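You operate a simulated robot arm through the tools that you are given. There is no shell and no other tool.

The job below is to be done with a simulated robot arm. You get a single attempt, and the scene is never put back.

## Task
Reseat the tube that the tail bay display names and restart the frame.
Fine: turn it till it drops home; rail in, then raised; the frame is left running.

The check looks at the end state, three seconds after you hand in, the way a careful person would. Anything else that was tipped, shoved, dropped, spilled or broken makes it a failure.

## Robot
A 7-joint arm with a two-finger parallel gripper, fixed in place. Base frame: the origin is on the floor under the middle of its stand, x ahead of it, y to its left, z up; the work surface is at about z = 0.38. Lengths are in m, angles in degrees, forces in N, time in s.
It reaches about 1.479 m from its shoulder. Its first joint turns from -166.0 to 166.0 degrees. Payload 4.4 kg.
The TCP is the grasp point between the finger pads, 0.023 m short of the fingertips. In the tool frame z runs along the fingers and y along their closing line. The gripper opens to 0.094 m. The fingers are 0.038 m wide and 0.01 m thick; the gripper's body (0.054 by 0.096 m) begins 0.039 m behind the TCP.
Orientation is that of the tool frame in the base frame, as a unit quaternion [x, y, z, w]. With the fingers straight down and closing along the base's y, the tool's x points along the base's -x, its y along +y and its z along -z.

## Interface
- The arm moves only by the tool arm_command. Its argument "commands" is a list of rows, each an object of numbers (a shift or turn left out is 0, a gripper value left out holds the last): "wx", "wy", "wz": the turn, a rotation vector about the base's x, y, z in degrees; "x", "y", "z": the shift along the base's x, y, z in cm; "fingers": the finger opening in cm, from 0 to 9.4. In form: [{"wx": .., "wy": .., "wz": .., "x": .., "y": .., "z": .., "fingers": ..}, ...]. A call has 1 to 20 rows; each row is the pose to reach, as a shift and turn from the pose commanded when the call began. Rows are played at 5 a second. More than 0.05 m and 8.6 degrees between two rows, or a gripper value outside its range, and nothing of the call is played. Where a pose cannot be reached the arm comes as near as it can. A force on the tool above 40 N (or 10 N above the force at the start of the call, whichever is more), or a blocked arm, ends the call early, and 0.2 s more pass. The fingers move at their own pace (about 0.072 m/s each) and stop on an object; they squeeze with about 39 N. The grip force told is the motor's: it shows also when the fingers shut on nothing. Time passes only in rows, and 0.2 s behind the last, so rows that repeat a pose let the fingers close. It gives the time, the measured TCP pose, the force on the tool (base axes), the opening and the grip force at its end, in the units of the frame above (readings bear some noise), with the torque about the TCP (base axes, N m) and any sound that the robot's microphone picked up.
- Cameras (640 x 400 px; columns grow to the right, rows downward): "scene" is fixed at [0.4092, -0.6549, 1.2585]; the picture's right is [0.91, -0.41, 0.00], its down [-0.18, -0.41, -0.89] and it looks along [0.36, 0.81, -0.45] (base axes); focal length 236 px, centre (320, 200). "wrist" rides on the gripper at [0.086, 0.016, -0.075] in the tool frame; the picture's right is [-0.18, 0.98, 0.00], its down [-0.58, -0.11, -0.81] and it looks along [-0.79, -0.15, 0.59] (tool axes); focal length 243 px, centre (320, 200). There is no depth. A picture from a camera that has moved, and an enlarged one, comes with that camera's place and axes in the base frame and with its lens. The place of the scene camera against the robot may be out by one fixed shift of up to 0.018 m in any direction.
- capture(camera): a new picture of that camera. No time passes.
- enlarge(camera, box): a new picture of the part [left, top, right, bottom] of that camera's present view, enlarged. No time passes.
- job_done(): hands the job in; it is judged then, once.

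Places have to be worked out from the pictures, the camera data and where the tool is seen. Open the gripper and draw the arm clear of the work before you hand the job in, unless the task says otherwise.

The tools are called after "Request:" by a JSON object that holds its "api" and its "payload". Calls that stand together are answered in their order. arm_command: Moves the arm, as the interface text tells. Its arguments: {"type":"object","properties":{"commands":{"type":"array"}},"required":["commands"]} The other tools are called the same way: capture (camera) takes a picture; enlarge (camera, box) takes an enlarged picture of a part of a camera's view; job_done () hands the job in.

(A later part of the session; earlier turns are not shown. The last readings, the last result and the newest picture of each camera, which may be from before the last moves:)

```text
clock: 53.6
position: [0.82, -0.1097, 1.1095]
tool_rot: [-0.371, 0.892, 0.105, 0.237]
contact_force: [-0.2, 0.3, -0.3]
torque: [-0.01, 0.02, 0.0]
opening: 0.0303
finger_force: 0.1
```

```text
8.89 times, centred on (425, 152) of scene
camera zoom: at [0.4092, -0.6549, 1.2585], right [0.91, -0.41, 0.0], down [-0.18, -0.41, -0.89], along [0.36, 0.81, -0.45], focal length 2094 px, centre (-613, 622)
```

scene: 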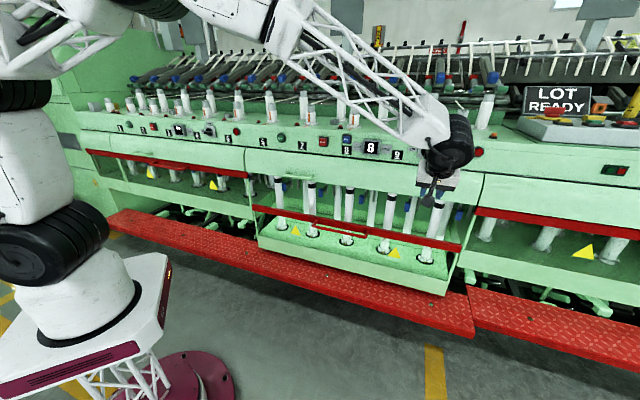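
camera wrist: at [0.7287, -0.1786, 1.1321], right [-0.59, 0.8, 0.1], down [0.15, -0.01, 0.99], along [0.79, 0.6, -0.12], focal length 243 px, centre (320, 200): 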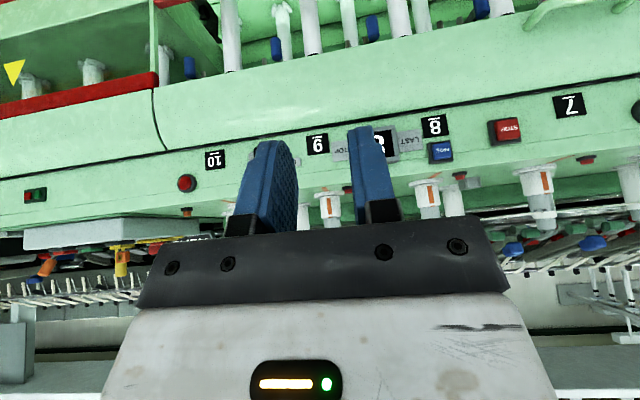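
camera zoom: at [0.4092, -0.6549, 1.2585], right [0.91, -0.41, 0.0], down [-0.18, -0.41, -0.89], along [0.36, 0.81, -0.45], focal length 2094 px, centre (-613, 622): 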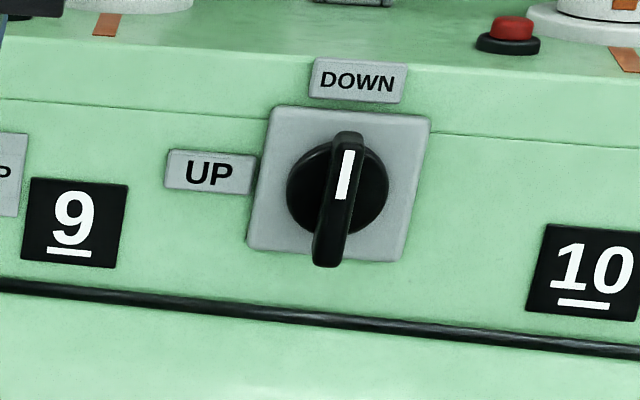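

The knob bar is about 5 cm long, 1.4 cm thick, and stands out to roughly n≈0.81. I go to a stand-off in front of it with the tool nearly horizontal (10° down), fingers open to 4 cm and closing along the panel.

Request:
{"api": "arm_command", "payload": {"commands": [{"x": 3.1, "y": 0.1, "z": -1.7, "wx": 5.05, "wy": -5.05, "fingers": 4}, {"x": 6.2, "y": 0.1, "z": -3.5, "wx": 10.1, "wy": -10.1}, {"x": 9.4, "y": 0.2, "z": -5.2, "wx": 15.15, "wy": -15.15}, {"x": 12.5, "y": 0.3, "z": -6.9, "wx": 20.2, "wy": -20.2}, {"x": 15.6, "y": 0.3, "z": -8.7, "wx": 25.25, "wy": -25.25}, {"x": 18.7, "y": 0.4, "z": -10.4, "wx": 30.3, "wy": -30.3}, {"x": 21.9, "y": 0.4, "z": -12.1, "wx": 35.35, "wy": -35.35}, {"x": 21.9, "y": 0.4, "z": -12.1, "wx": 35.35, "wy": -35.35}]}}

Request:
{"api": "capture", "payload": {"camera": "wrist"}}

Request:
{"api": "enlarge", "payload": {"camera": "scene", "box": [340, 110, 500, 210]}}

```text
clock: 55.4
position: [1.0379, -0.1076, 0.9882]
tool_rot: [-0.297, 0.705, 0.251, 0.593]
contact_force: [0.0, 1.0, 0.9]
torque: [0.03, 0.02, 0.01]
opening: 0.04
finger_force: 0.0
```

```text
taken
camera wrist: at [0.964, -0.1597, 0.9171], right [-0.68, 0.71, 0.18], down [-0.41, -0.57, 0.71], along [0.61, 0.41, 0.68], focal length 243 px, centre (320, 200)
```

wrist: 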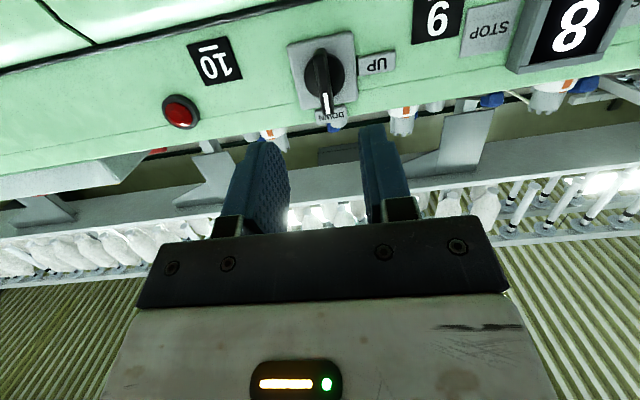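

```text
4.00 times, centred on (420, 160) of scene
camera zoom: at [0.4092, -0.6549, 1.2585], right [0.91, -0.41, 0.0], down [-0.18, -0.41, -0.89], along [0.36, 0.81, -0.45], focal length 942 px, centre (-80, 360)
```

zoom: 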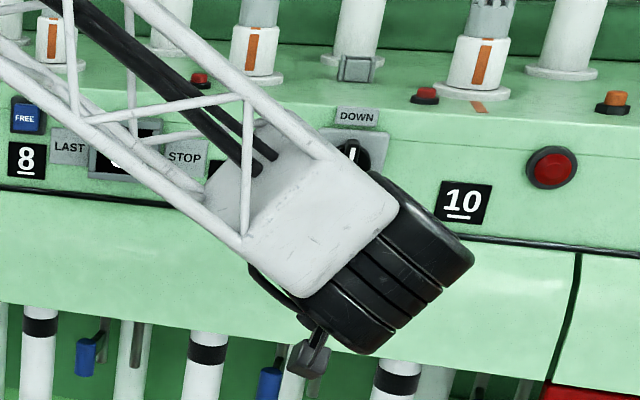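

The knob is now in plain view ahead of the fingers. I enlarge it to fix its centre and bar position.

Request:
{"api": "enlarge", "payload": {"camera": "wrist", "box": [270, 20, 400, 130]}}

```text
3.64 times, centred on (335, 75) of wrist
camera zoom: at [0.964, -0.1597, 0.9171], right [-0.68, 0.71, 0.18], down [-0.41, -0.57, 0.71], along [0.61, 0.41, 0.68], focal length 882 px, centre (266, 654)
```

zoom: 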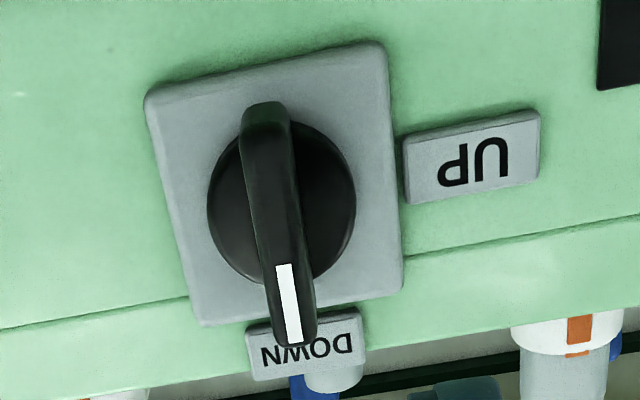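

The knob axis refines to m≈0.810, z≈0.996, with the bar's outer face at n≈0.80 and the disc face at 0.833. Before gripping I test in free air that the arm can roll 90° counter-clockwise about the panel normal.

Request:
{"api": "arm_command", "payload": {"commands": [{"wx": -5.66, "wy": -5.66}, {"wx": -11.3, "wy": -11.3}, {"wx": -17.0, "wy": -17.0}, {"wx": -22.6, "wy": -22.6}, {"wx": -28.3, "wy": -28.3}, {"wx": -33.9, "wy": -33.9}, {"wx": -39.6, "wy": -39.6}, {"wx": -45.3, "wy": -45.3}, {"wx": -50.9, "wy": -50.9}, {"wx": -56.6, "wy": -56.6}, {"wx": -62.2, "wy": -62.2}, {"wx": -63.6, "wy": -63.6}, {"wx": -63.6, "wy": -63.6}]}}

```text
clock: 58.2
position: [1.1036, -0.1141, 1.0845]
tool_rot: [0.639, -0.42, 0.239, -0.599]
contact_force: [-0.1, 0.5, -0.1]
torque: [0.04, -0.03, -0.02]
opening: 0.04
finger_force: 0.1
out of reach, approached as far as the arm can: row 8, 9, 10, 11, 12, 13
```

The roll runs out of travel around −60 to −77°, so gripping with this roll won't give a full 90°. I return to the stand-off pose and will try with the hand rolled 180° (camera on top).

Request:
{"api": "arm_command", "payload": {"commands": [{"x": -0.7, "y": 0.1, "z": -1.0, "wx": 5.9, "wy": 5.0, "wz": -0.4}, {"x": -1.3, "y": 0.1, "z": -1.9, "wx": 11.8, "wy": 10.0, "wz": -0.8}, {"x": -2.0, "y": 0.2, "z": -2.9, "wx": 17.6, "wy": 15.0, "wz": -1.3}, {"x": -2.6, "y": 0.3, "z": -3.9, "wx": 23.5, "wy": 20.0, "wz": -1.7}, {"x": -3.3, "y": 0.3, "z": -4.8, "wx": 29.4, "wy": 25.0, "wz": -2.1}, {"x": -3.9, "y": 0.4, "z": -5.8, "wx": 35.3, "wy": 30.1, "wz": -2.5}, {"x": -4.6, "y": 0.5, "z": -6.7, "wx": 41.2, "wy": 35.1, "wz": -2.9}, {"x": -5.3, "y": 0.5, "z": -7.7, "wx": 47.0, "wy": 40.1, "wz": -3.4}, {"x": -5.9, "y": 0.6, "z": -8.7, "wx": 52.9, "wy": 45.1, "wz": -3.8}, {"x": -6.6, "y": 0.7, "z": -9.6, "wx": 58.8, "wy": 50.1, "wz": -4.2}, {"x": -6.6, "y": 0.7, "z": -9.6, "wx": 58.8, "wy": 50.1, "wz": -4.2}]}}

Request:
{"api": "capture", "payload": {"camera": "scene"}}

```text
clock: 60.6
position: [1.0416, -0.1054, 0.9888]
tool_rot: [-0.297, 0.705, 0.253, 0.593]
contact_force: [0.7, -0.5, 0.1]
torque: [0.02, 0.02, 0.02]
opening: 0.04
finger_force: 0.1
```

```text
taken
```

scene: 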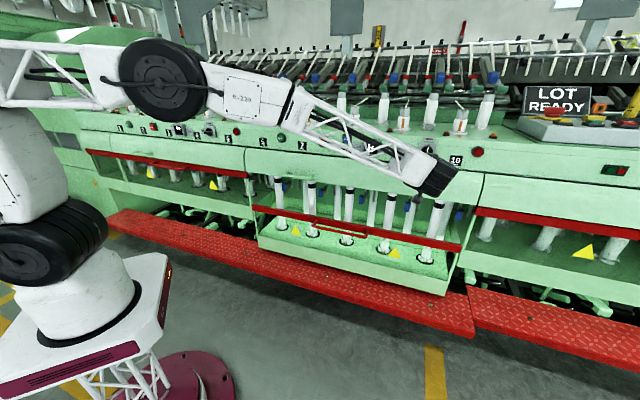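

Back at the stand-off. Now I roll the other way about the tool's own axis, first 90° to test reach.

Request:
{"api": "arm_command", "payload": {"commands": [{"wx": 5.7, "wy": 5.7, "wz": -1.4}, {"wx": 11.4, "wy": 11.4, "wz": -2.9}, {"wx": 17.1, "wy": 17.1, "wz": -4.3}, {"wx": 22.8, "wy": 22.8, "wz": -5.7}, {"wx": 28.5, "wy": 28.5, "wz": -7.1}, {"wx": 34.2, "wy": 34.2, "wz": -8.5}, {"wx": 39.9, "wy": 39.9, "wz": -10.0}, {"wx": 45.6, "wy": 45.6, "wz": -11.4}, {"wx": 51.3, "wy": 51.3, "wz": -12.8}, {"wx": 57.0, "wy": 57.0, "wz": -14.2}, {"wx": 62.7, "wy": 62.7, "wz": -15.7}, {"wx": 62.7, "wy": 62.7, "wz": -15.7}]}}

Request:
{"api": "capture", "payload": {"camera": "scene"}}

```text
clock: 63.2
position: [1.0431, -0.1054, 0.9891]
tool_rot: [0.293, 0.704, 0.598, 0.248]
contact_force: [-0.6, 0.5, -1.0]
torque: [0.02, 0.04, -0.01]
opening: 0.0403
finger_force: 0.2
```

```text
taken
```

scene: 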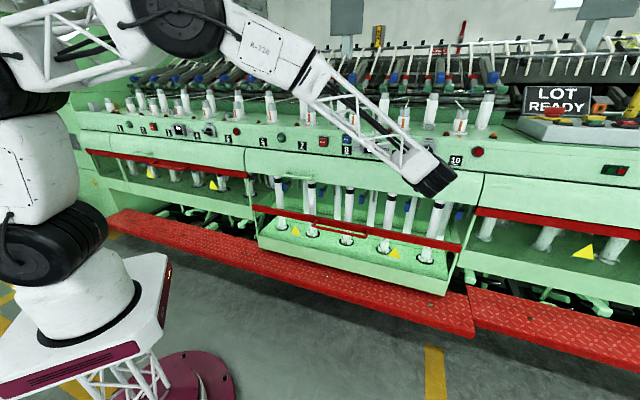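

That direction is reachable. I roll a further 90° to bring the camera on top with the fingers closing along the panel again.

Request:
{"api": "arm_command", "payload": {"commands": [{"wx": 5.7, "wy": 5.7, "wz": -1.4}, {"wx": 11.4, "wy": 11.4, "wz": -2.9}, {"wx": 17.1, "wy": 17.1, "wz": -4.3}, {"wx": 22.8, "wy": 22.8, "wz": -5.7}, {"wx": 28.5, "wy": 28.5, "wz": -7.1}, {"wx": 34.2, "wy": 34.2, "wz": -8.5}, {"wx": 39.9, "wy": 39.9, "wz": -10.0}, {"wx": 45.6, "wy": 45.6, "wz": -11.4}, {"wx": 51.3, "wy": 51.3, "wz": -12.8}, {"wx": 57.0, "wy": 57.0, "wz": -14.2}, {"wx": 62.7, "wy": 62.7, "wz": -15.7}, {"wx": 62.7, "wy": 62.7, "wz": -15.7}]}}

Request:
{"api": "capture", "payload": {"camera": "wrist"}}

Request:
{"api": "capture", "payload": {"camera": "scene"}}

```text
clock: 65.8
position: [1.0417, -0.1073, 0.9879]
tool_rot: [0.711, 0.289, 0.593, -0.242]
contact_force: [-0.6, 0.7, 0.4]
torque: [0.0, 0.01, -0.01]
opening: 0.0401
finger_force: 0.1
```

```text
taken
camera wrist: at [1.0107, -0.1589, 1.0876], right [0.66, -0.73, -0.18], down [-0.72, -0.55, -0.43], along [0.21, 0.41, -0.89], focal length 243 px, centre (320, 200)
```

wrist: 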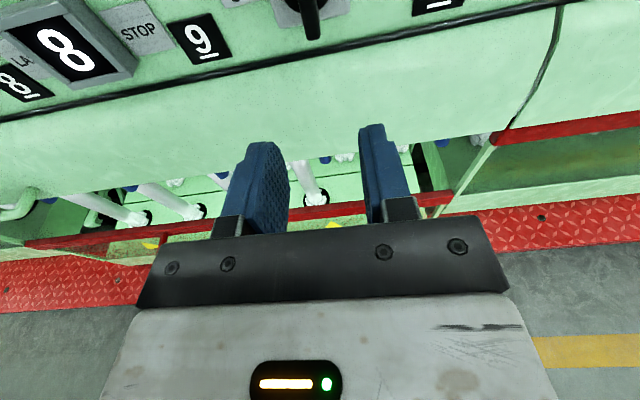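

```text
taken
```

scene: 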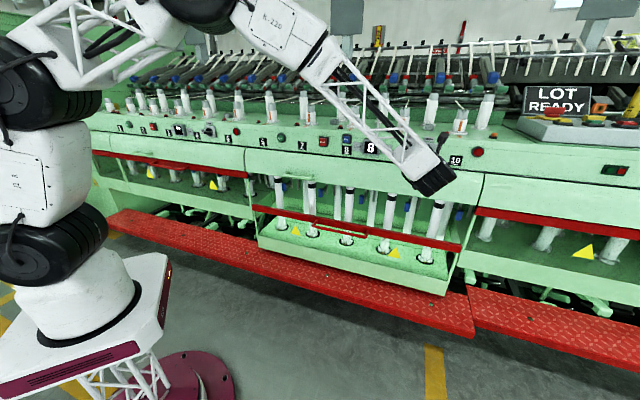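

The hand is rolled with the camera on top. I level the tool so its axis matches the panel normal and move to about 7 cm short of the grip point to check alignment.

Request:
{"api": "arm_command", "payload": {"commands": [{"x": 1.0, "y": 1.1, "z": 0.2, "wx": 1.8, "wy": -1.8}, {"x": 2.0, "y": 2.2, "z": 0.4, "wx": 3.6, "wy": -3.6}, {"x": 3.0, "y": 3.3, "z": 0.6, "wx": 5.4, "wy": -5.4}, {"x": 4.0, "y": 4.3, "z": 0.75, "wx": 7.07, "wy": -7.07}, {"x": 4.7, "y": 5.0, "z": 0.75, "wx": 7.07, "wy": -7.07}, {"x": 4.7, "y": 5.0, "z": 0.75, "wx": 7.07, "wy": -7.07}]}}

Request:
{"api": "capture", "payload": {"camera": "wrist"}}

Request:
{"api": "enlarge", "payload": {"camera": "wrist", "box": [240, 0, 400, 120]}}

Request:
{"api": "enlarge", "payload": {"camera": "scene", "box": [380, 110, 500, 200]}}

```text
clock: 67.2
position: [1.0885, -0.0564, 0.9968]
tool_rot: [0.657, 0.265, 0.654, -0.265]
contact_force: [-0.4, -0.1, -0.3]
torque: [0.02, -0.04, -0.01]
opening: 0.0399
finger_force: 0.1
```

```text
taken
camera wrist: at [1.0462, -0.1205, 1.0843], right [0.68, -0.7, -0.19], down [-0.66, -0.49, -0.58], along [0.32, 0.52, -0.79], focal length 243 px, centre (320, 200)
```

wrist: 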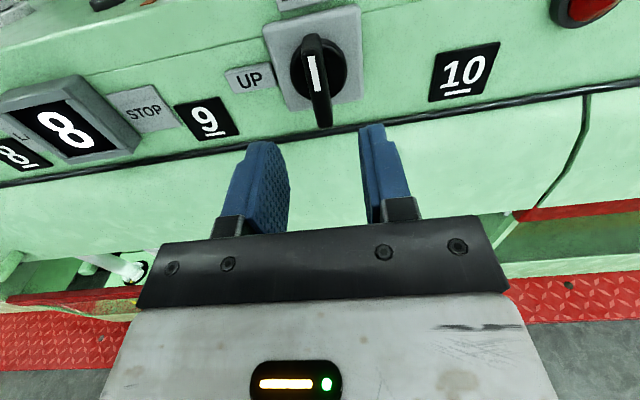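

```text
3.33 times, centred on (320, 60) of wrist
camera zoom: at [1.0462, -0.1205, 1.0843], right [0.68, -0.7, -0.19], down [-0.66, -0.49, -0.58], along [0.32, 0.52, -0.79], focal length 809 px, centre (320, 667)
```

zoom: 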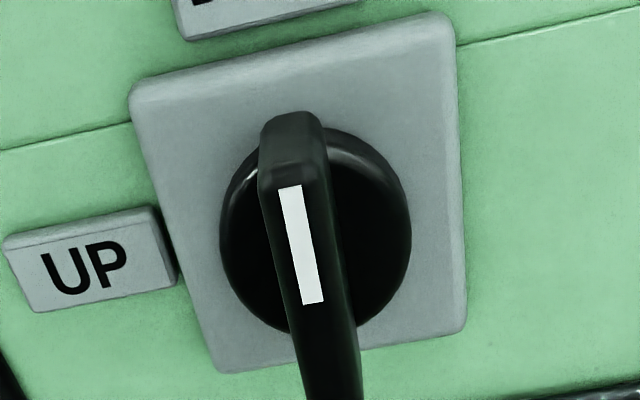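

```text
4.44 times, centred on (440, 155) of scene
camera zoom: at [0.4092, -0.6549, 1.2585], right [0.91, -0.41, 0.0], down [-0.18, -0.41, -0.89], along [0.36, 0.81, -0.45], focal length 1047 px, centre (-213, 400)
```

zoom: 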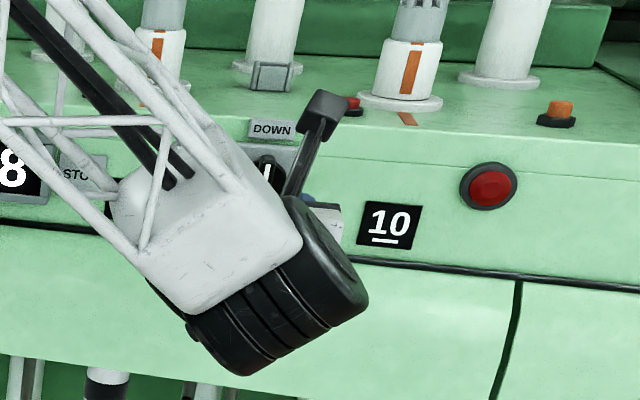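

The bar lies midway between the fingers and level with the TCP. I advance 7.4 cm so the pads straddle the bar.

Request:
{"api": "arm_command", "payload": {"commands": [{"x": 1.5, "y": 1.5, "z": 0.1}, {"x": 3.0, "y": 3.0, "z": 0.1}, {"x": 4.2, "y": 4.2, "z": 0.1}, {"x": 5.2, "y": 5.2, "z": 0.1}, {"x": 5.2, "y": 5.2, "z": 0.1}]}}

Request:
{"api": "capture", "payload": {"camera": "wrist"}}

```text
clock: 68.4
position: [1.1411, -0.0025, 0.9975]
tool_rot: [0.656, 0.267, 0.653, -0.267]
contact_force: [0.0, -0.1, -0.1]
torque: [0.0, 0.02, 0.03]
opening: 0.0398
finger_force: 0.1
```

```text
taken
camera wrist: at [1.0986, -0.0677, 1.0852], right [0.68, -0.7, -0.19], down [-0.66, -0.49, -0.58], along [0.32, 0.52, -0.79], focal length 243 px, centre (320, 200)
```

wrist: 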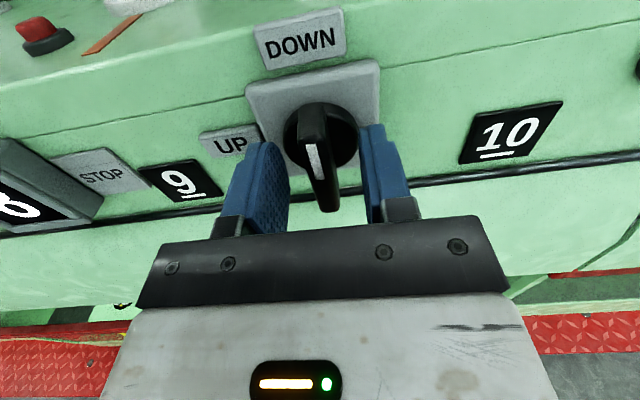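

The bar is cleanly between the pads with no contact. I close on it.

Request:
{"api": "arm_command", "payload": {"commands": [{"fingers": 2.5}, {"fingers": 1.0}, {"fingers": 0.5}, {"fingers": 0.5}]}}

Request:
{"api": "capture", "payload": {"camera": "wrist"}}

```text
clock: 69.4
position: [1.141, -0.0045, 0.9964]
tool_rot: [0.658, 0.266, 0.653, -0.266]
contact_force: [19.4, -8.4, -1.7]
torque: [-0.28, 0.1, 0.73]
opening: 0.0124
finger_force: 45.5
```

```text
taken
camera wrist: at [1.0987, -0.0683, 1.0853], right [0.68, -0.71, -0.19], down [-0.66, -0.48, -0.58], along [0.32, 0.52, -0.79], focal length 243 px, centre (320, 200)
```

wrist: 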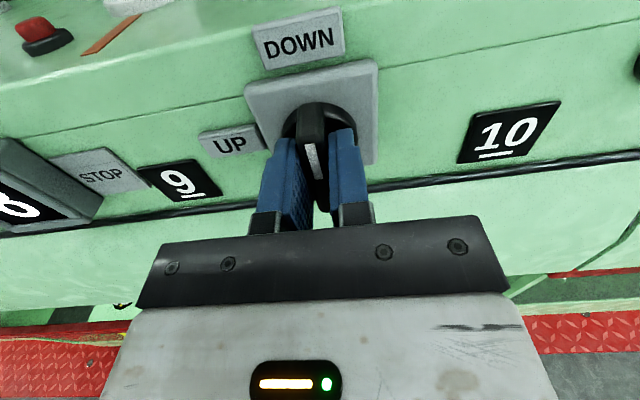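

The bar is gripped (1.2 cm), with about 20 N side load showing the hand is a millimetre off toward tube 9's side. I shift 1.3 mm to relieve it and begin a small counter-clockwise turn, checking the forces.

Request:
{"api": "arm_command", "payload": {"commands": [{"x": 0.09, "y": -0.09}, {"x": 0.09, "y": -0.09}, {"x": 0.09, "y": -0.09, "wx": -2.8, "wy": -2.8}, {"x": 0.09, "y": -0.09, "wx": -5.7, "wy": -5.7}, {"x": 0.09, "y": -0.09, "wx": -8.5, "wy": -8.5}, {"x": 0.09, "y": -0.09, "wx": -11.3, "wy": -11.3}, {"x": 0.09, "y": -0.09, "wx": -11.3, "wy": -11.3}]}}

Request:
{"api": "capture", "payload": {"camera": "wrist"}}

```text
clock: 71.1
position: [1.1408, -0.0041, 0.9971]
tool_rot: [0.612, 0.355, 0.686, -0.172]
contact_force: [-10.3, 3.7, 4.9]
torque: [-0.41, 0.43, 0.97]
opening: 0.0123
finger_force: 45.0
stopped in row 7: the force on the tool passed its limit at 40 N (the readings are from after the stop); the commanded pose is now the measured one
```

```text
taken
camera wrist: at [1.0812, -0.0509, 1.086], right [0.7, -0.71, 0.09], down [-0.54, -0.6, -0.59], along [0.48, 0.36, -0.8], focal length 243 px, centre (320, 200)
```

wrist: 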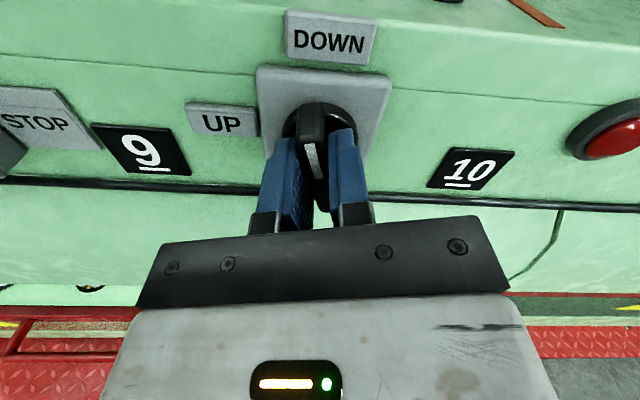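

The knob turned with the hand by about 16° before a 40 N spike ended the call. The residual side load suggests the knob's axis lies about 3 mm below my TCP, so I continue turning in smaller steps with a small compensating shift.

Request:
{"api": "arm_command", "payload": {"commands": [{"x": -0.05, "y": 0.05, "wx": -1.8, "wy": -1.8}, {"x": -0.05, "y": 0.05, "wx": -3.6, "wy": -3.6}, {"x": -0.08, "y": 0.08, "z": -0.02, "wx": -5.4, "wy": -5.4}, {"x": -0.1, "y": 0.1, "z": -0.03, "wx": -7.2, "wy": -7.2}, {"x": -0.12, "y": 0.12, "z": -0.04, "wx": -9.0, "wy": -9.0}]}}

Request:
{"api": "capture", "payload": {"camera": "wrist"}}

```text
clock: 72.3
position: [1.1397, -0.0037, 0.996]
tool_rot: [0.568, 0.419, 0.702, -0.096]
contact_force: [9.3, -7.2, 7.1]
torque: [0.54, -0.6, 1.33]
opening: 0.0127
finger_force: 45.3
```

```text
taken
camera wrist: at [1.0674, -0.0371, 1.0816], right [0.66, -0.68, 0.31], down [-0.45, -0.69, -0.57], along [0.6, 0.23, -0.76], focal length 243 px, centre (320, 200)
```

wrist: 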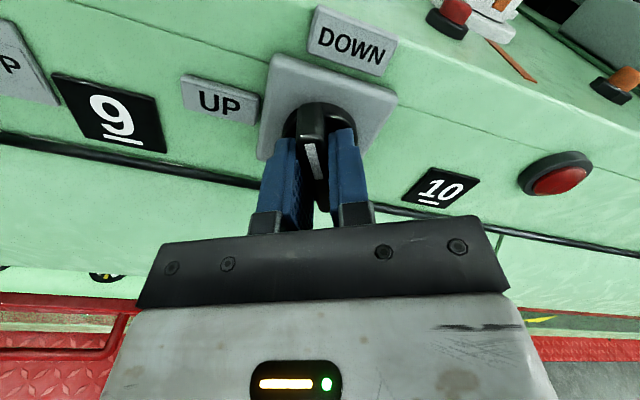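

The knob follows (29° turned so far) with modest loads. I continue another 20° with a slight relief toward +m and up.

Request:
{"api": "arm_command", "payload": {"commands": [{"x": 0.05, "y": -0.05, "z": 0.03, "wx": -1.8, "wy": -1.8}, {"x": 0.05, "y": -0.05, "z": 0.03, "wx": -3.6, "wy": -3.6}, {"x": 0.05, "y": -0.05, "z": 0.03, "wx": -5.4, "wy": -5.4}, {"x": 0.05, "y": -0.05, "z": 0.03, "wx": -7.2, "wy": -7.2}, {"x": 0.05, "y": -0.05, "z": 0.03, "wx": -9.0, "wy": -9.0}, {"x": 0.05, "y": -0.05, "z": 0.03, "wx": -10.8, "wy": -10.8}, {"x": 0.05, "y": -0.05, "z": 0.03, "wx": -12.6, "wy": -12.6}, {"x": 0.05, "y": -0.05, "z": 0.03, "wx": -14.4, "wy": -14.4}]}}

Request:
{"api": "capture", "payload": {"camera": "wrist"}}

```text
clock: 73.7
position: [1.1416, -0.0038, 0.9962]
tool_rot: [0.508, 0.489, 0.709, -0.003]
contact_force: [14.9, 0.3, -3.8]
torque: [-0.32, 0.29, 0.84]
opening: 0.0125
finger_force: 45.5
stopped in row 7: the force on the tool passed its limit at 41 N (the readings are from after the stop); the commanded pose is now the measured one
```

```text
taken
camera wrist: at [1.0528, -0.0224, 1.0714], right [0.58, -0.6, 0.54], down [-0.35, -0.79, -0.5], along [0.73, 0.1, -0.67], focal length 243 px, centre (320, 200)
```

wrist: 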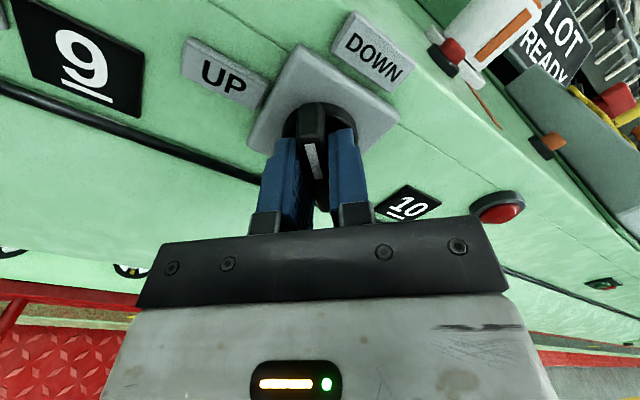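

44° turned and the knob is following. I carry on in the same manner.

Request:
{"api": "arm_command", "payload": {"commands": [{"x": 0.05, "y": 0.0, "z": -0.02, "wx": -1.4, "wy": -1.4}, {"x": 0.05, "y": 0.0, "z": -0.02, "wx": -2.8, "wy": -2.8}, {"x": 0.05, "y": 0.0, "z": -0.02, "wx": -4.2, "wy": -4.2}, {"x": 0.05, "y": 0.0, "z": -0.02, "wx": -5.6, "wy": -5.6}, {"x": 0.05, "y": 0.0, "z": -0.02, "wx": -7.0, "wy": -7.0}, {"x": 0.05, "y": 0.0, "z": -0.02, "wx": -8.4, "wy": -8.4}, {"x": 0.05, "y": 0.0, "z": -0.02, "wx": -9.8, "wy": -9.8}]}}

Request:
{"api": "capture", "payload": {"camera": "wrist"}}

Request:
{"api": "capture", "payload": {"camera": "scene"}}

```text
clock: 75.3
position: [1.1413, -0.0035, 0.9955]
tool_rot: [0.444, 0.547, 0.705, 0.081]
contact_force: [-37.8, -1.4, -4.8]
torque: [-0.68, 0.73, 0.67]
opening: 0.0125
finger_force: 45.1
```

```text
taken
camera wrist: at [1.0414, -0.011, 1.0574], right [0.47, -0.49, 0.73], down [-0.27, -0.87, -0.41], along [0.84, 0.0, -0.55], focal length 243 px, centre (320, 200)
```

wrist: 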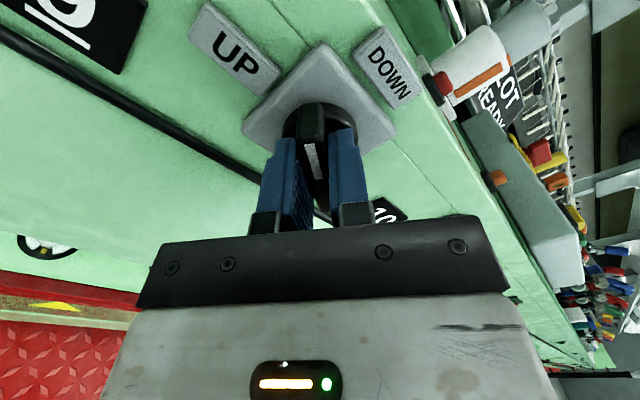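

```text
taken
```

scene: 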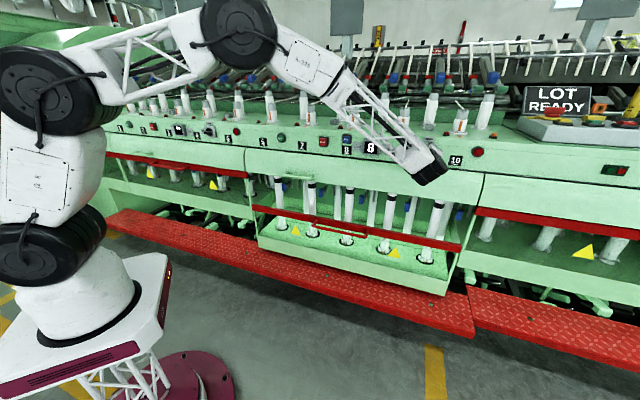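

About 58° turned, but the tips now press on the disc (28 N outward, 26 N sideways). I back off 1.4 mm in x to relieve that, then continue turning.

Request:
{"api": "arm_command", "payload": {"commands": [{"x": -0.1}, {"x": -0.15}, {"x": -0.15, "wx": -1.4, "wy": -1.4}, {"x": -0.15, "wx": -2.8, "wy": -2.8}, {"x": -0.15, "wx": -4.2, "wy": -4.2}, {"x": -0.15, "wx": -5.6, "wy": -5.6}, {"x": -0.15, "wx": -7.0, "wy": -7.0}]}}

Request:
{"api": "capture", "payload": {"camera": "wrist"}}

```text
clock: 76.9
position: [1.1386, -0.0035, 0.9963]
tool_rot: [0.394, 0.583, 0.696, 0.141]
contact_force: [29.6, 1.7, -10.7]
torque: [-0.95, 1.02, -0.73]
opening: 0.0125
finger_force: 44.8
```

```text
taken
camera wrist: at [1.0341, -0.0043, 1.0452], right [0.38, -0.4, 0.84], down [-0.23, -0.92, -0.33], along [0.9, -0.06, -0.44], focal length 243 px, centre (320, 200)
```

wrist: 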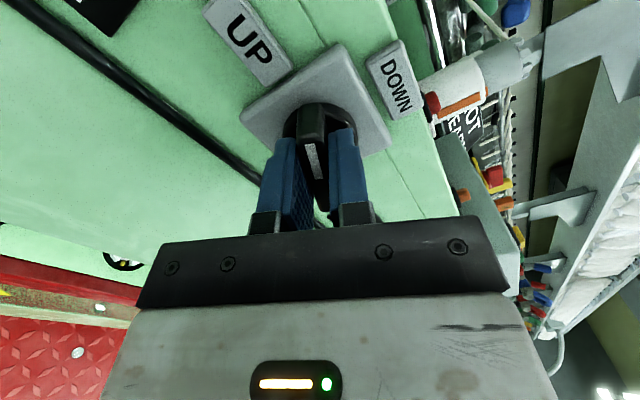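

68° turned, and that relief overshot a little. I give back about 1.1 mm and turn further.

Request:
{"api": "arm_command", "payload": {"commands": [{"x": 0.06, "z": -0.02}, {"x": 0.11, "z": -0.04}, {"x": 0.11, "z": -0.04, "wx": -1.4, "wy": -1.4}, {"x": 0.11, "z": -0.04, "wx": -2.8, "wy": -2.8}, {"x": 0.11, "z": -0.04, "wx": -4.2, "wy": -4.2}, {"x": 0.11, "z": -0.04, "wx": -5.6, "wy": -5.6}, {"x": 0.11, "z": -0.04, "wx": -7.0, "wy": -7.0}, {"x": 0.11, "z": -0.04, "wx": -8.4, "wy": -8.4}]}}

Request:
{"api": "capture", "payload": {"camera": "wrist"}}

Request:
{"api": "capture", "payload": {"camera": "scene"}}

```text
clock: 78.7
position: [1.1406, -0.0033, 0.9952]
tool_rot: [0.332, 0.619, 0.68, 0.21]
contact_force: [-15.7, 3.1, 4.4]
torque: [-0.69, 0.62, 0.52]
opening: 0.0124
finger_force: 44.8
stopped in row 8: the force on the tool passed its limit at 44 N (the readings are from after the stop); the commanded pose is now the measured one
```

```text
taken
camera wrist: at [1.0284, 0.0011, 1.029], right [0.25, -0.27, 0.93], down [-0.18, -0.96, -0.23], along [0.95, -0.11, -0.29], focal length 243 px, centre (320, 200)
```

wrist: 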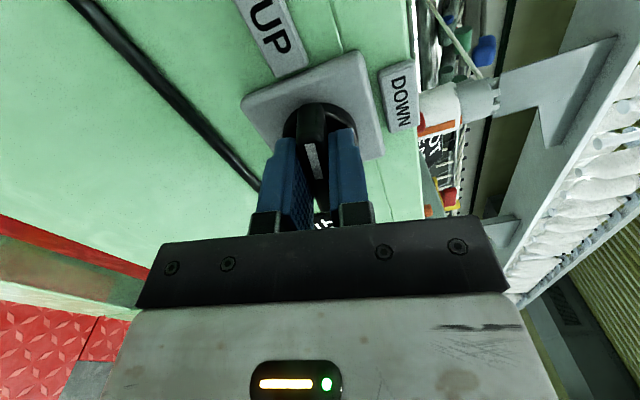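

```text
taken
```

scene: 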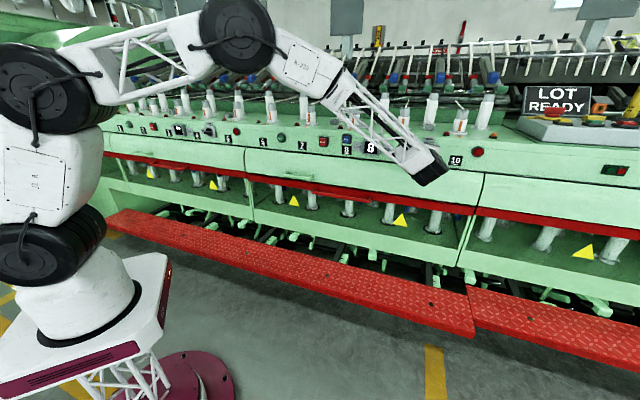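

The rail has risen to the neighbours' height, so the selector has registered UP. I complete the remaining ~11° so the knob sits fully on UP.

Request:
{"api": "arm_command", "payload": {"commands": [{"x": -0.05, "wx": -1.2, "wy": -1.2}, {"x": -0.05, "wx": -2.4, "wy": -2.4}, {"x": -0.05, "wx": -3.6, "wy": -3.6}, {"x": -0.05, "wx": -4.8, "wy": -4.8}, {"x": -0.05, "wx": -6.0, "wy": -6.0}, {"x": -0.05, "wx": -7.2, "wy": -7.2}, {"x": -0.05, "wx": -7.8, "wy": -7.8}]}}

Request:
{"api": "capture", "payload": {"camera": "wrist"}}

Request:
{"api": "enlarge", "payload": {"camera": "scene", "box": [220, 120, 500, 280]}}

```text
clock: 80.3
position: [1.1403, -0.0043, 0.9963]
tool_rot: [0.27, 0.649, 0.657, 0.273]
contact_force: [-5.9, -0.1, 4.9]
torque: [-0.64, 0.62, -0.88]
opening: 0.0128
finger_force: 45.3
```

```text
taken
camera wrist: at [1.0253, 0.0045, 1.0124], right [0.12, -0.14, 0.98], down [-0.16, -0.98, -0.12], along [0.98, -0.14, -0.14], focal length 243 px, centre (320, 200)
```

wrist: 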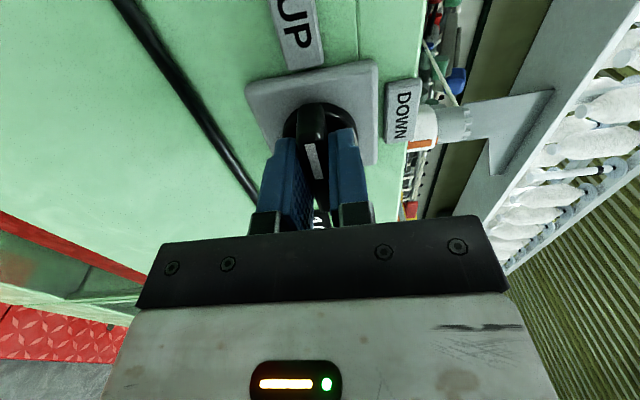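

```text
2.29 times, centred on (360, 200) of scene
camera zoom: at [0.4092, -0.6549, 1.2585], right [0.91, -0.41, 0.0], down [-0.18, -0.41, -0.89], along [0.36, 0.81, -0.45], focal length 538 px, centre (229, 200)
```

zoom: 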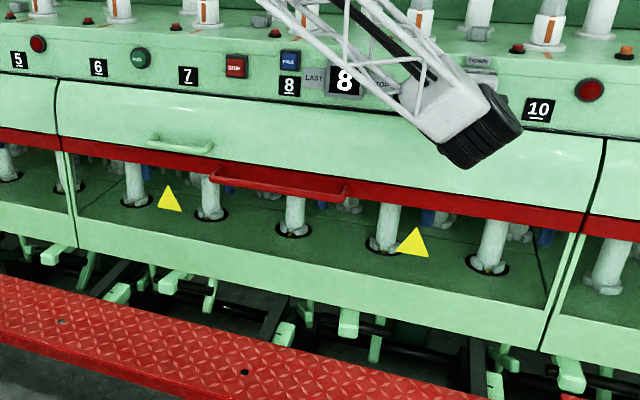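

The knob is a full 90° round at UP and the rail is raised level with its neighbours. I release it and back straight out.

Request:
{"api": "arm_command", "payload": {"commands": [{"fingers": 2.5}, {"fingers": 4.0}, {"fingers": 4.0}, {"x": -1.5, "y": -1.5, "fingers": 4.0}, {"x": -4.0, "y": -4.0}, {"x": -7.0, "y": -7.0}, {"x": -10.0, "y": -10.0}, {"x": -13.0, "y": -13.0}, {"x": -13.0, "y": -13.0}]}}

Request:
{"api": "capture", "payload": {"camera": "wrist"}}

Request:
{"api": "capture", "payload": {"camera": "scene"}}

```text
clock: 82.3
position: [1.0095, -0.1354, 0.9969]
tool_rot: [0.27, 0.648, 0.657, 0.274]
contact_force: [-0.1, -0.9, -0.2]
torque: [0.0, -0.02, 0.05]
opening: 0.04
finger_force: 0.0
```

```text
taken
camera wrist: at [0.8952, -0.1275, 1.013], right [0.12, -0.14, 0.98], down [-0.16, -0.98, -0.12], along [0.98, -0.14, -0.14], focal length 243 px, centre (320, 200)
```

wrist: 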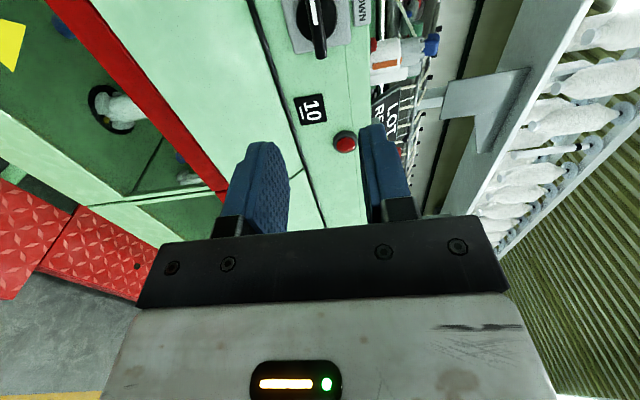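

```text
taken
```

scene: 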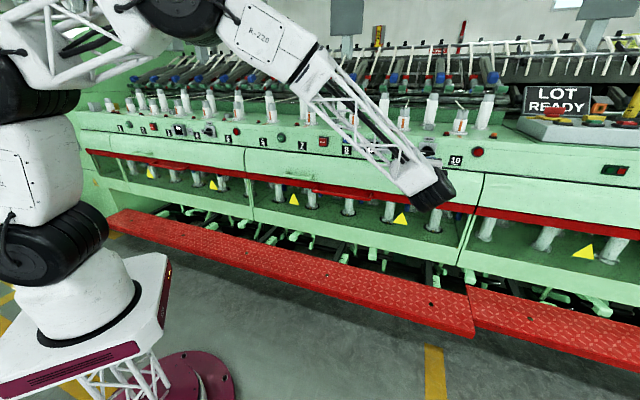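

The knob stays on UP and the lamp is dark. Next is the tail bay RUN button, which triangulates to about m=0.15, z=0.995 on the panel. I travel along the front of the frame toward it, rolling the hand back as I go, in two stages.

Request:
{"api": "arm_command", "payload": {"commands": [{"x": -2.7, "y": 2.7, "wx": -4, "wy": -4}, {"x": -5.4, "y": 5.4, "wx": -8, "wy": -8}, {"x": -8.1, "y": 8.1, "wx": -12, "wy": -12}, {"x": -10.8, "y": 10.8, "wx": -16, "wy": -16}, {"x": -13.5, "y": 13.5, "wx": -20, "wy": -20}, {"x": -16.2, "y": 16.2, "wx": -24, "wy": -24}, {"x": -18.9, "y": 18.9, "wx": -28, "wy": -28}, {"x": -21.6, "y": 21.6, "wx": -32, "wy": -32}, {"x": -21.6, "y": 21.6, "wx": -32, "wy": -32}]}}

Request:
{"api": "capture", "payload": {"camera": "scene"}}

Request:
{"api": "enlarge", "payload": {"camera": "scene", "box": [380, 110, 500, 200]}}

```text
clock: 84.3
position: [0.7948, 0.0836, 0.9951]
tool_rot: [-0.004, 0.703, 0.503, 0.502]
contact_force: [-0.9, -0.3, 0.5]
torque: [-0.02, 0.03, -0.03]
opening: 0.04
finger_force: 0.0
```

```text
taken
```

scene: 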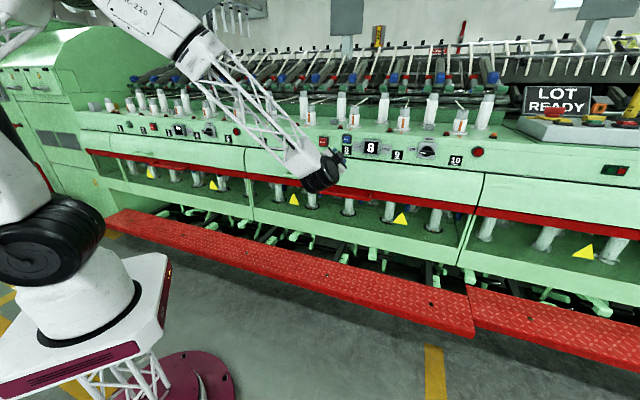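

```text
4.44 times, centred on (440, 155) of scene
camera zoom: at [0.4092, -0.6549, 1.2585], right [0.91, -0.41, 0.0], down [-0.18, -0.41, -0.89], along [0.36, 0.81, -0.45], focal length 1047 px, centre (-213, 400)
```

zoom: 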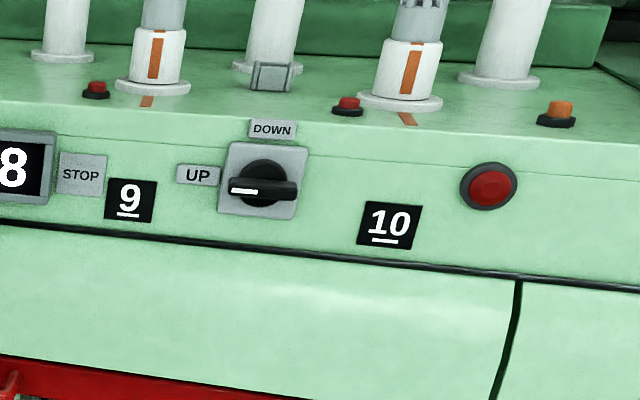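

The selector shows UP. I continue along to m≈0.28 with the rest of the roll, then check reach.

Request:
{"api": "arm_command", "payload": {"commands": [{"x": -2.6, "y": 2.6, "wx": -5.3, "wy": -5.3, "fingers": 0.5}, {"x": -5.2, "y": 5.2, "wx": -10.6, "wy": -10.6}, {"x": -7.8, "y": 7.8, "wx": -15.9, "wy": -15.9}, {"x": -10.4, "y": 10.4, "wx": -21.2, "wy": -21.2}, {"x": -13.0, "y": 13.0, "wx": -26.5, "wy": -26.5}, {"x": -15.6, "y": 15.6, "wx": -31.8, "wy": -31.8}, {"x": -15.6, "y": 15.6, "wx": -31.8, "wy": -31.8}]}}

Request:
{"api": "capture", "payload": {"camera": "wrist"}}

Request:
{"api": "capture", "payload": {"camera": "scene"}}

```text
clock: 85.9
position: [0.6382, 0.241, 0.9958]
tool_rot: [-0.276, 0.65, 0.273, 0.653]
contact_force: [0.0, 0.0, -0.8]
torque: [-0.02, -0.01, -0.02]
opening: 0.0053
finger_force: 0.0
```

```text
taken
camera wrist: at [0.5742, 0.1974, 0.9105], right [-0.7, 0.69, 0.18], down [-0.49, -0.65, 0.58], along [0.51, 0.32, 0.79], focal length 243 px, centre (320, 200)
```

wrist: 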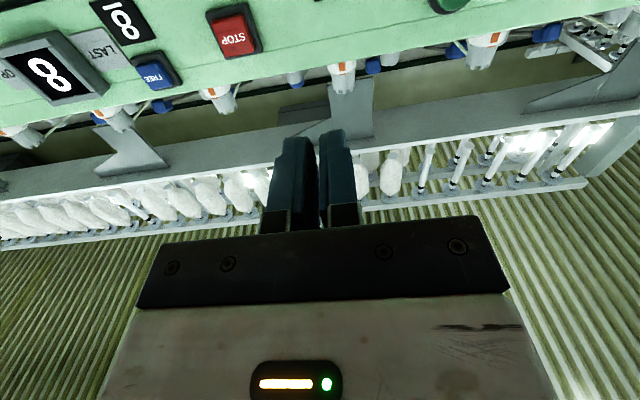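

```text
taken
```

scene: 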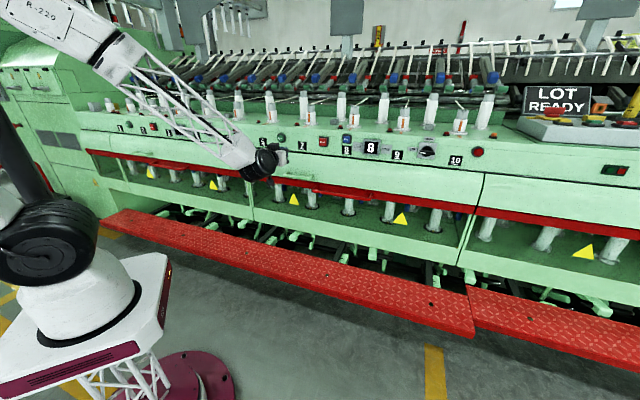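

RUN is just at the top edge of this view. I tip the tool down 30° to see it properly before closing in.

Request:
{"api": "arm_command", "payload": {"commands": [{"wx": -5.3, "wy": 5.3}, {"wx": -10.6, "wy": 10.6}, {"wx": -15.9, "wy": 15.9}, {"wx": -21.2, "wy": 21.2}, {"wx": -21.2, "wy": 21.2}]}}

Request:
{"api": "capture", "payload": {"camera": "wrist"}}

Request:
{"api": "enlarge", "payload": {"camera": "wrist", "box": [360, 60, 520, 180]}}

```text
clock: 87.1
position: [0.638, 0.2394, 0.9963]
tool_rot: [-0.335, 0.799, 0.194, 0.461]
contact_force: [0.1, -0.5, -0.6]
torque: [0.02, 0.0, -0.02]
opening: 0.0051
finger_force: 0.0
```

```text
taken
camera wrist: at [0.5505, 0.1724, 0.9594], right [-0.64, 0.75, 0.16], down [-0.21, -0.37, 0.91], along [0.74, 0.55, 0.39], focal length 243 px, centre (320, 200)
```

wrist: 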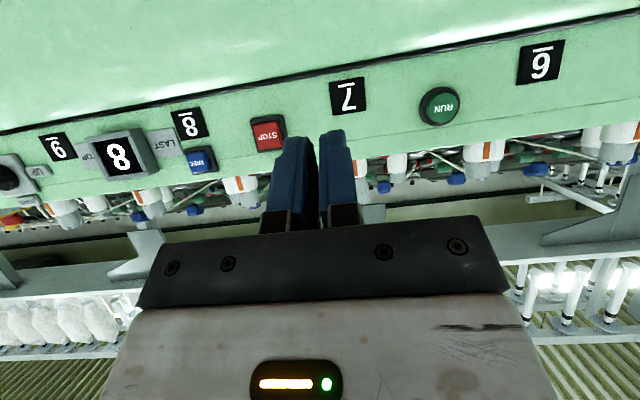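

```text
3.33 times, centred on (440, 120) of wrist
camera zoom: at [0.5505, 0.1724, 0.9594], right [-0.64, 0.75, 0.16], down [-0.21, -0.37, 0.91], along [0.74, 0.55, 0.39], focal length 809 px, centre (-80, 467)
```

zoom: 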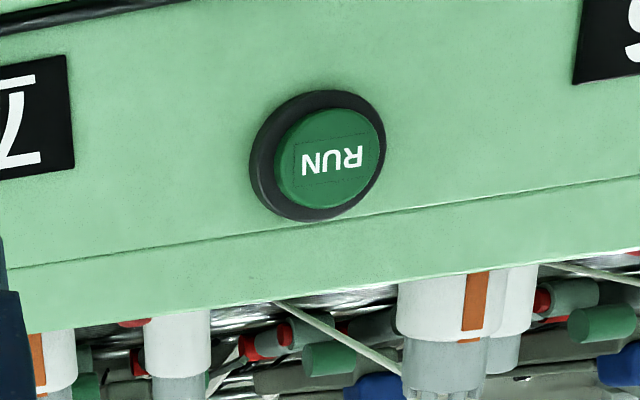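

RUN's face centre is at about m=0.150, z=0.995, n≈0.83. I move in front of it with fingers closed and nearly level, stopping 7 cm short.

Request:
{"api": "arm_command", "payload": {"commands": [{"x": -0.2, "y": 3.0, "z": 0.1, "wx": 2.4, "wy": -2.4}, {"x": -0.3, "y": 6.0, "z": 0.1, "wx": 4.7, "wy": -4.7}, {"x": -0.5, "y": 9.0, "z": 0.2, "wx": 7.1, "wy": -7.1}, {"x": -0.6, "y": 12.0, "z": 0.2, "wx": 9.4, "wy": -9.4}, {"x": -0.8, "y": 15.0, "z": 0.3, "wx": 11.8, "wy": -11.8}, {"x": -0.9, "y": 17.8, "z": 0.3, "wx": 14.1, "wy": -14.1}, {"x": -0.9, "y": 17.8, "z": 0.3, "wx": 14.1, "wy": -14.1}]}}

Request:
{"api": "capture", "payload": {"camera": "wrist"}}

Request:
{"api": "capture", "payload": {"camera": "scene"}}

```text
clock: 88.7
position: [0.6294, 0.4189, 0.9989]
tool_rot: [-0.298, 0.704, 0.25, 0.594]
contact_force: [-0.5, 0.2, -0.6]
torque: [0.01, 0.02, 0.04]
opening: 0.0051
finger_force: 0.2
```

```text
taken
camera wrist: at [0.5556, 0.3667, 0.9268], right [-0.68, 0.71, 0.18], down [-0.41, -0.57, 0.71], along [0.61, 0.41, 0.68], focal length 243 px, centre (320, 200)
```

wrist: 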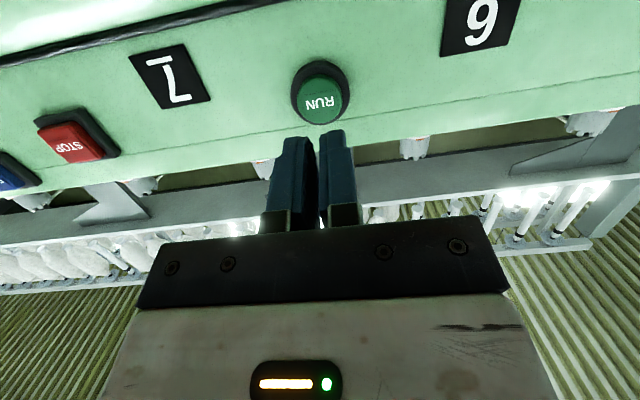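

```text
taken
```

scene: 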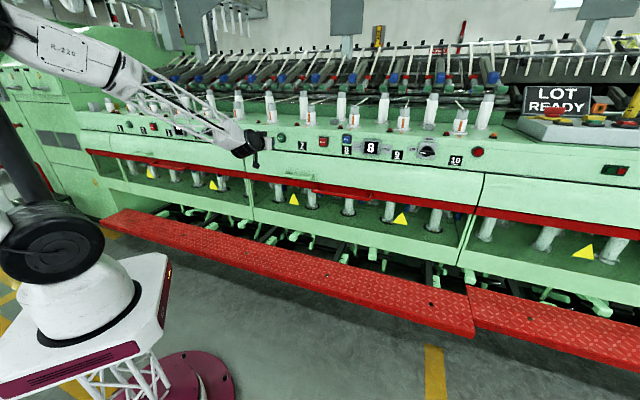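

The fingertips are lined up with RUN (m 0.149 vs 0.150). I advance to contact and press in small steps.

Request:
{"api": "arm_command", "payload": {"commands": [{"x": 1.5, "y": 1.5}, {"x": 3.0, "y": 3.0}, {"x": 4.0, "y": 4.0}, {"x": 4.5, "y": 4.5}, {"x": 4.7, "y": 4.7}, {"x": 4.9, "y": 4.9}, {"x": 5.1, "y": 5.1}, {"x": 5.3, "y": 5.3}, {"x": 5.4, "y": 5.4}, {"x": 5.5, "y": 5.5}]}}

Request:
{"api": "capture", "payload": {"camera": "wrist"}}

Request:
{"api": "capture", "payload": {"camera": "scene"}}

```text
clock: 90.5
position: [0.6789, 0.4663, 0.9993]
tool_rot: [-0.298, 0.705, 0.249, 0.593]
contact_force: [-30.5, -21.8, 10.0]
torque: [0.47, -0.6, 0.18]
opening: 0.005
finger_force: 0.0
heard: click
stopped in row 8: the force on the tool passed its limit at 56 N (the readings are from after the stop); the commanded pose is now the measured one
```

```text
taken
camera wrist: at [0.6058, 0.4143, 0.9275], right [-0.68, 0.71, 0.18], down [-0.41, -0.57, 0.71], along [0.61, 0.41, 0.68], focal length 243 px, centre (320, 200)
```

wrist: 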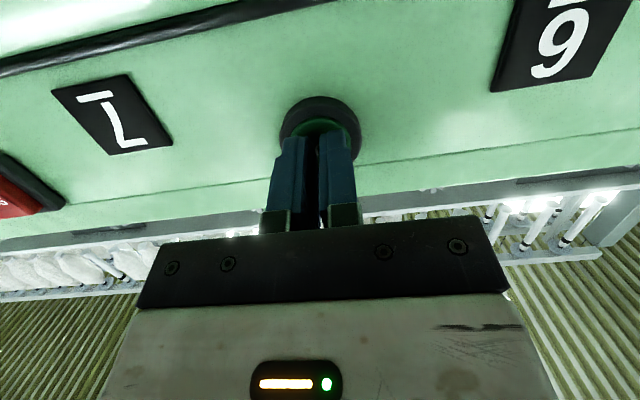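

```text
taken
```

scene: 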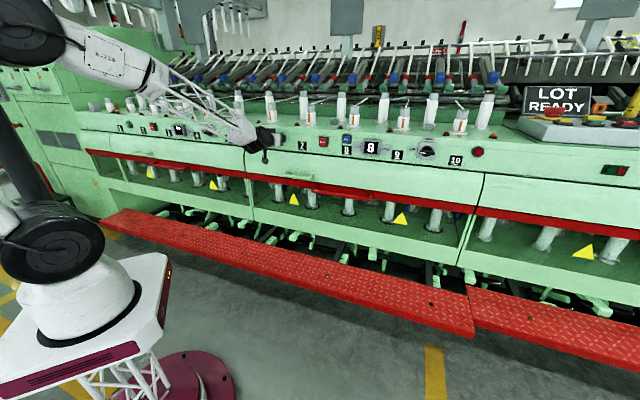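

A click was heard as the button bottomed. I back away and look and listen for signs that the frame is running.

Request:
{"api": "arm_command", "payload": {"commands": [{"x": -0.7, "y": -0.7}, {"x": -2.5, "y": -2.5}, {"x": -5.0, "y": -5.0}, {"x": -7.5, "y": -7.5}, {"x": -10.0, "y": -10.0}, {"x": -12.0, "y": -12.0}, {"x": -12.0, "y": -12.0}, {"x": -12.0, "y": -12.0}]}}

Request:
{"api": "capture", "payload": {"camera": "wrist"}}

Request:
{"api": "capture", "payload": {"camera": "scene"}}

Request:
{"api": "enlarge", "payload": {"camera": "scene", "box": [260, 80, 500, 200]}}

```text
clock: 92.2
position: [0.56, 0.347, 0.9982]
tool_rot: [-0.298, 0.705, 0.249, 0.593]
contact_force: [-0.1, 0.2, -0.5]
torque: [-0.02, -0.02, -0.02]
opening: 0.0051
finger_force: 0.1
```

```text
taken
camera wrist: at [0.4864, 0.2946, 0.9271], right [-0.68, 0.71, 0.18], down [-0.41, -0.57, 0.71], along [0.61, 0.41, 0.68], focal length 243 px, centre (320, 200)
```

wrist: 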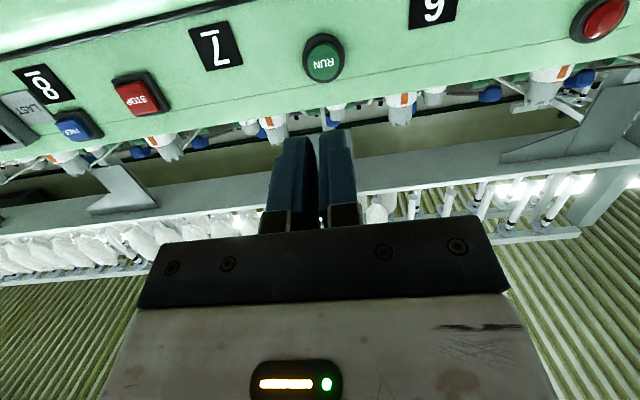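

```text
taken
```

scene: 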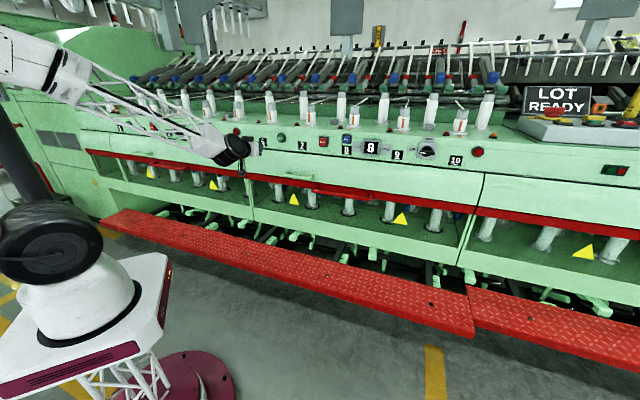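

```text
2.67 times, centred on (380, 140) of scene
camera zoom: at [0.4092, -0.6549, 1.2585], right [0.91, -0.41, 0.0], down [-0.18, -0.41, -0.89], along [0.36, 0.81, -0.45], focal length 628 px, centre (160, 360)
```

zoom: 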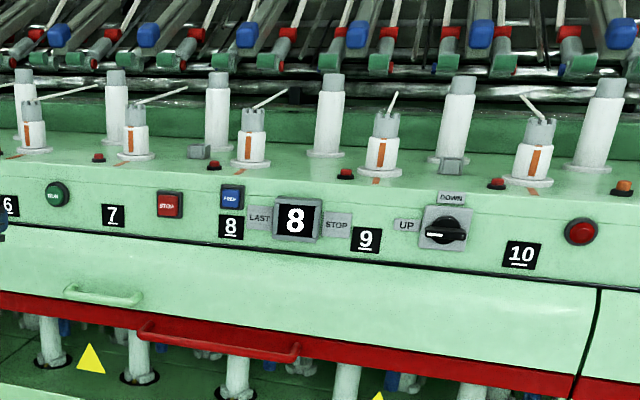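

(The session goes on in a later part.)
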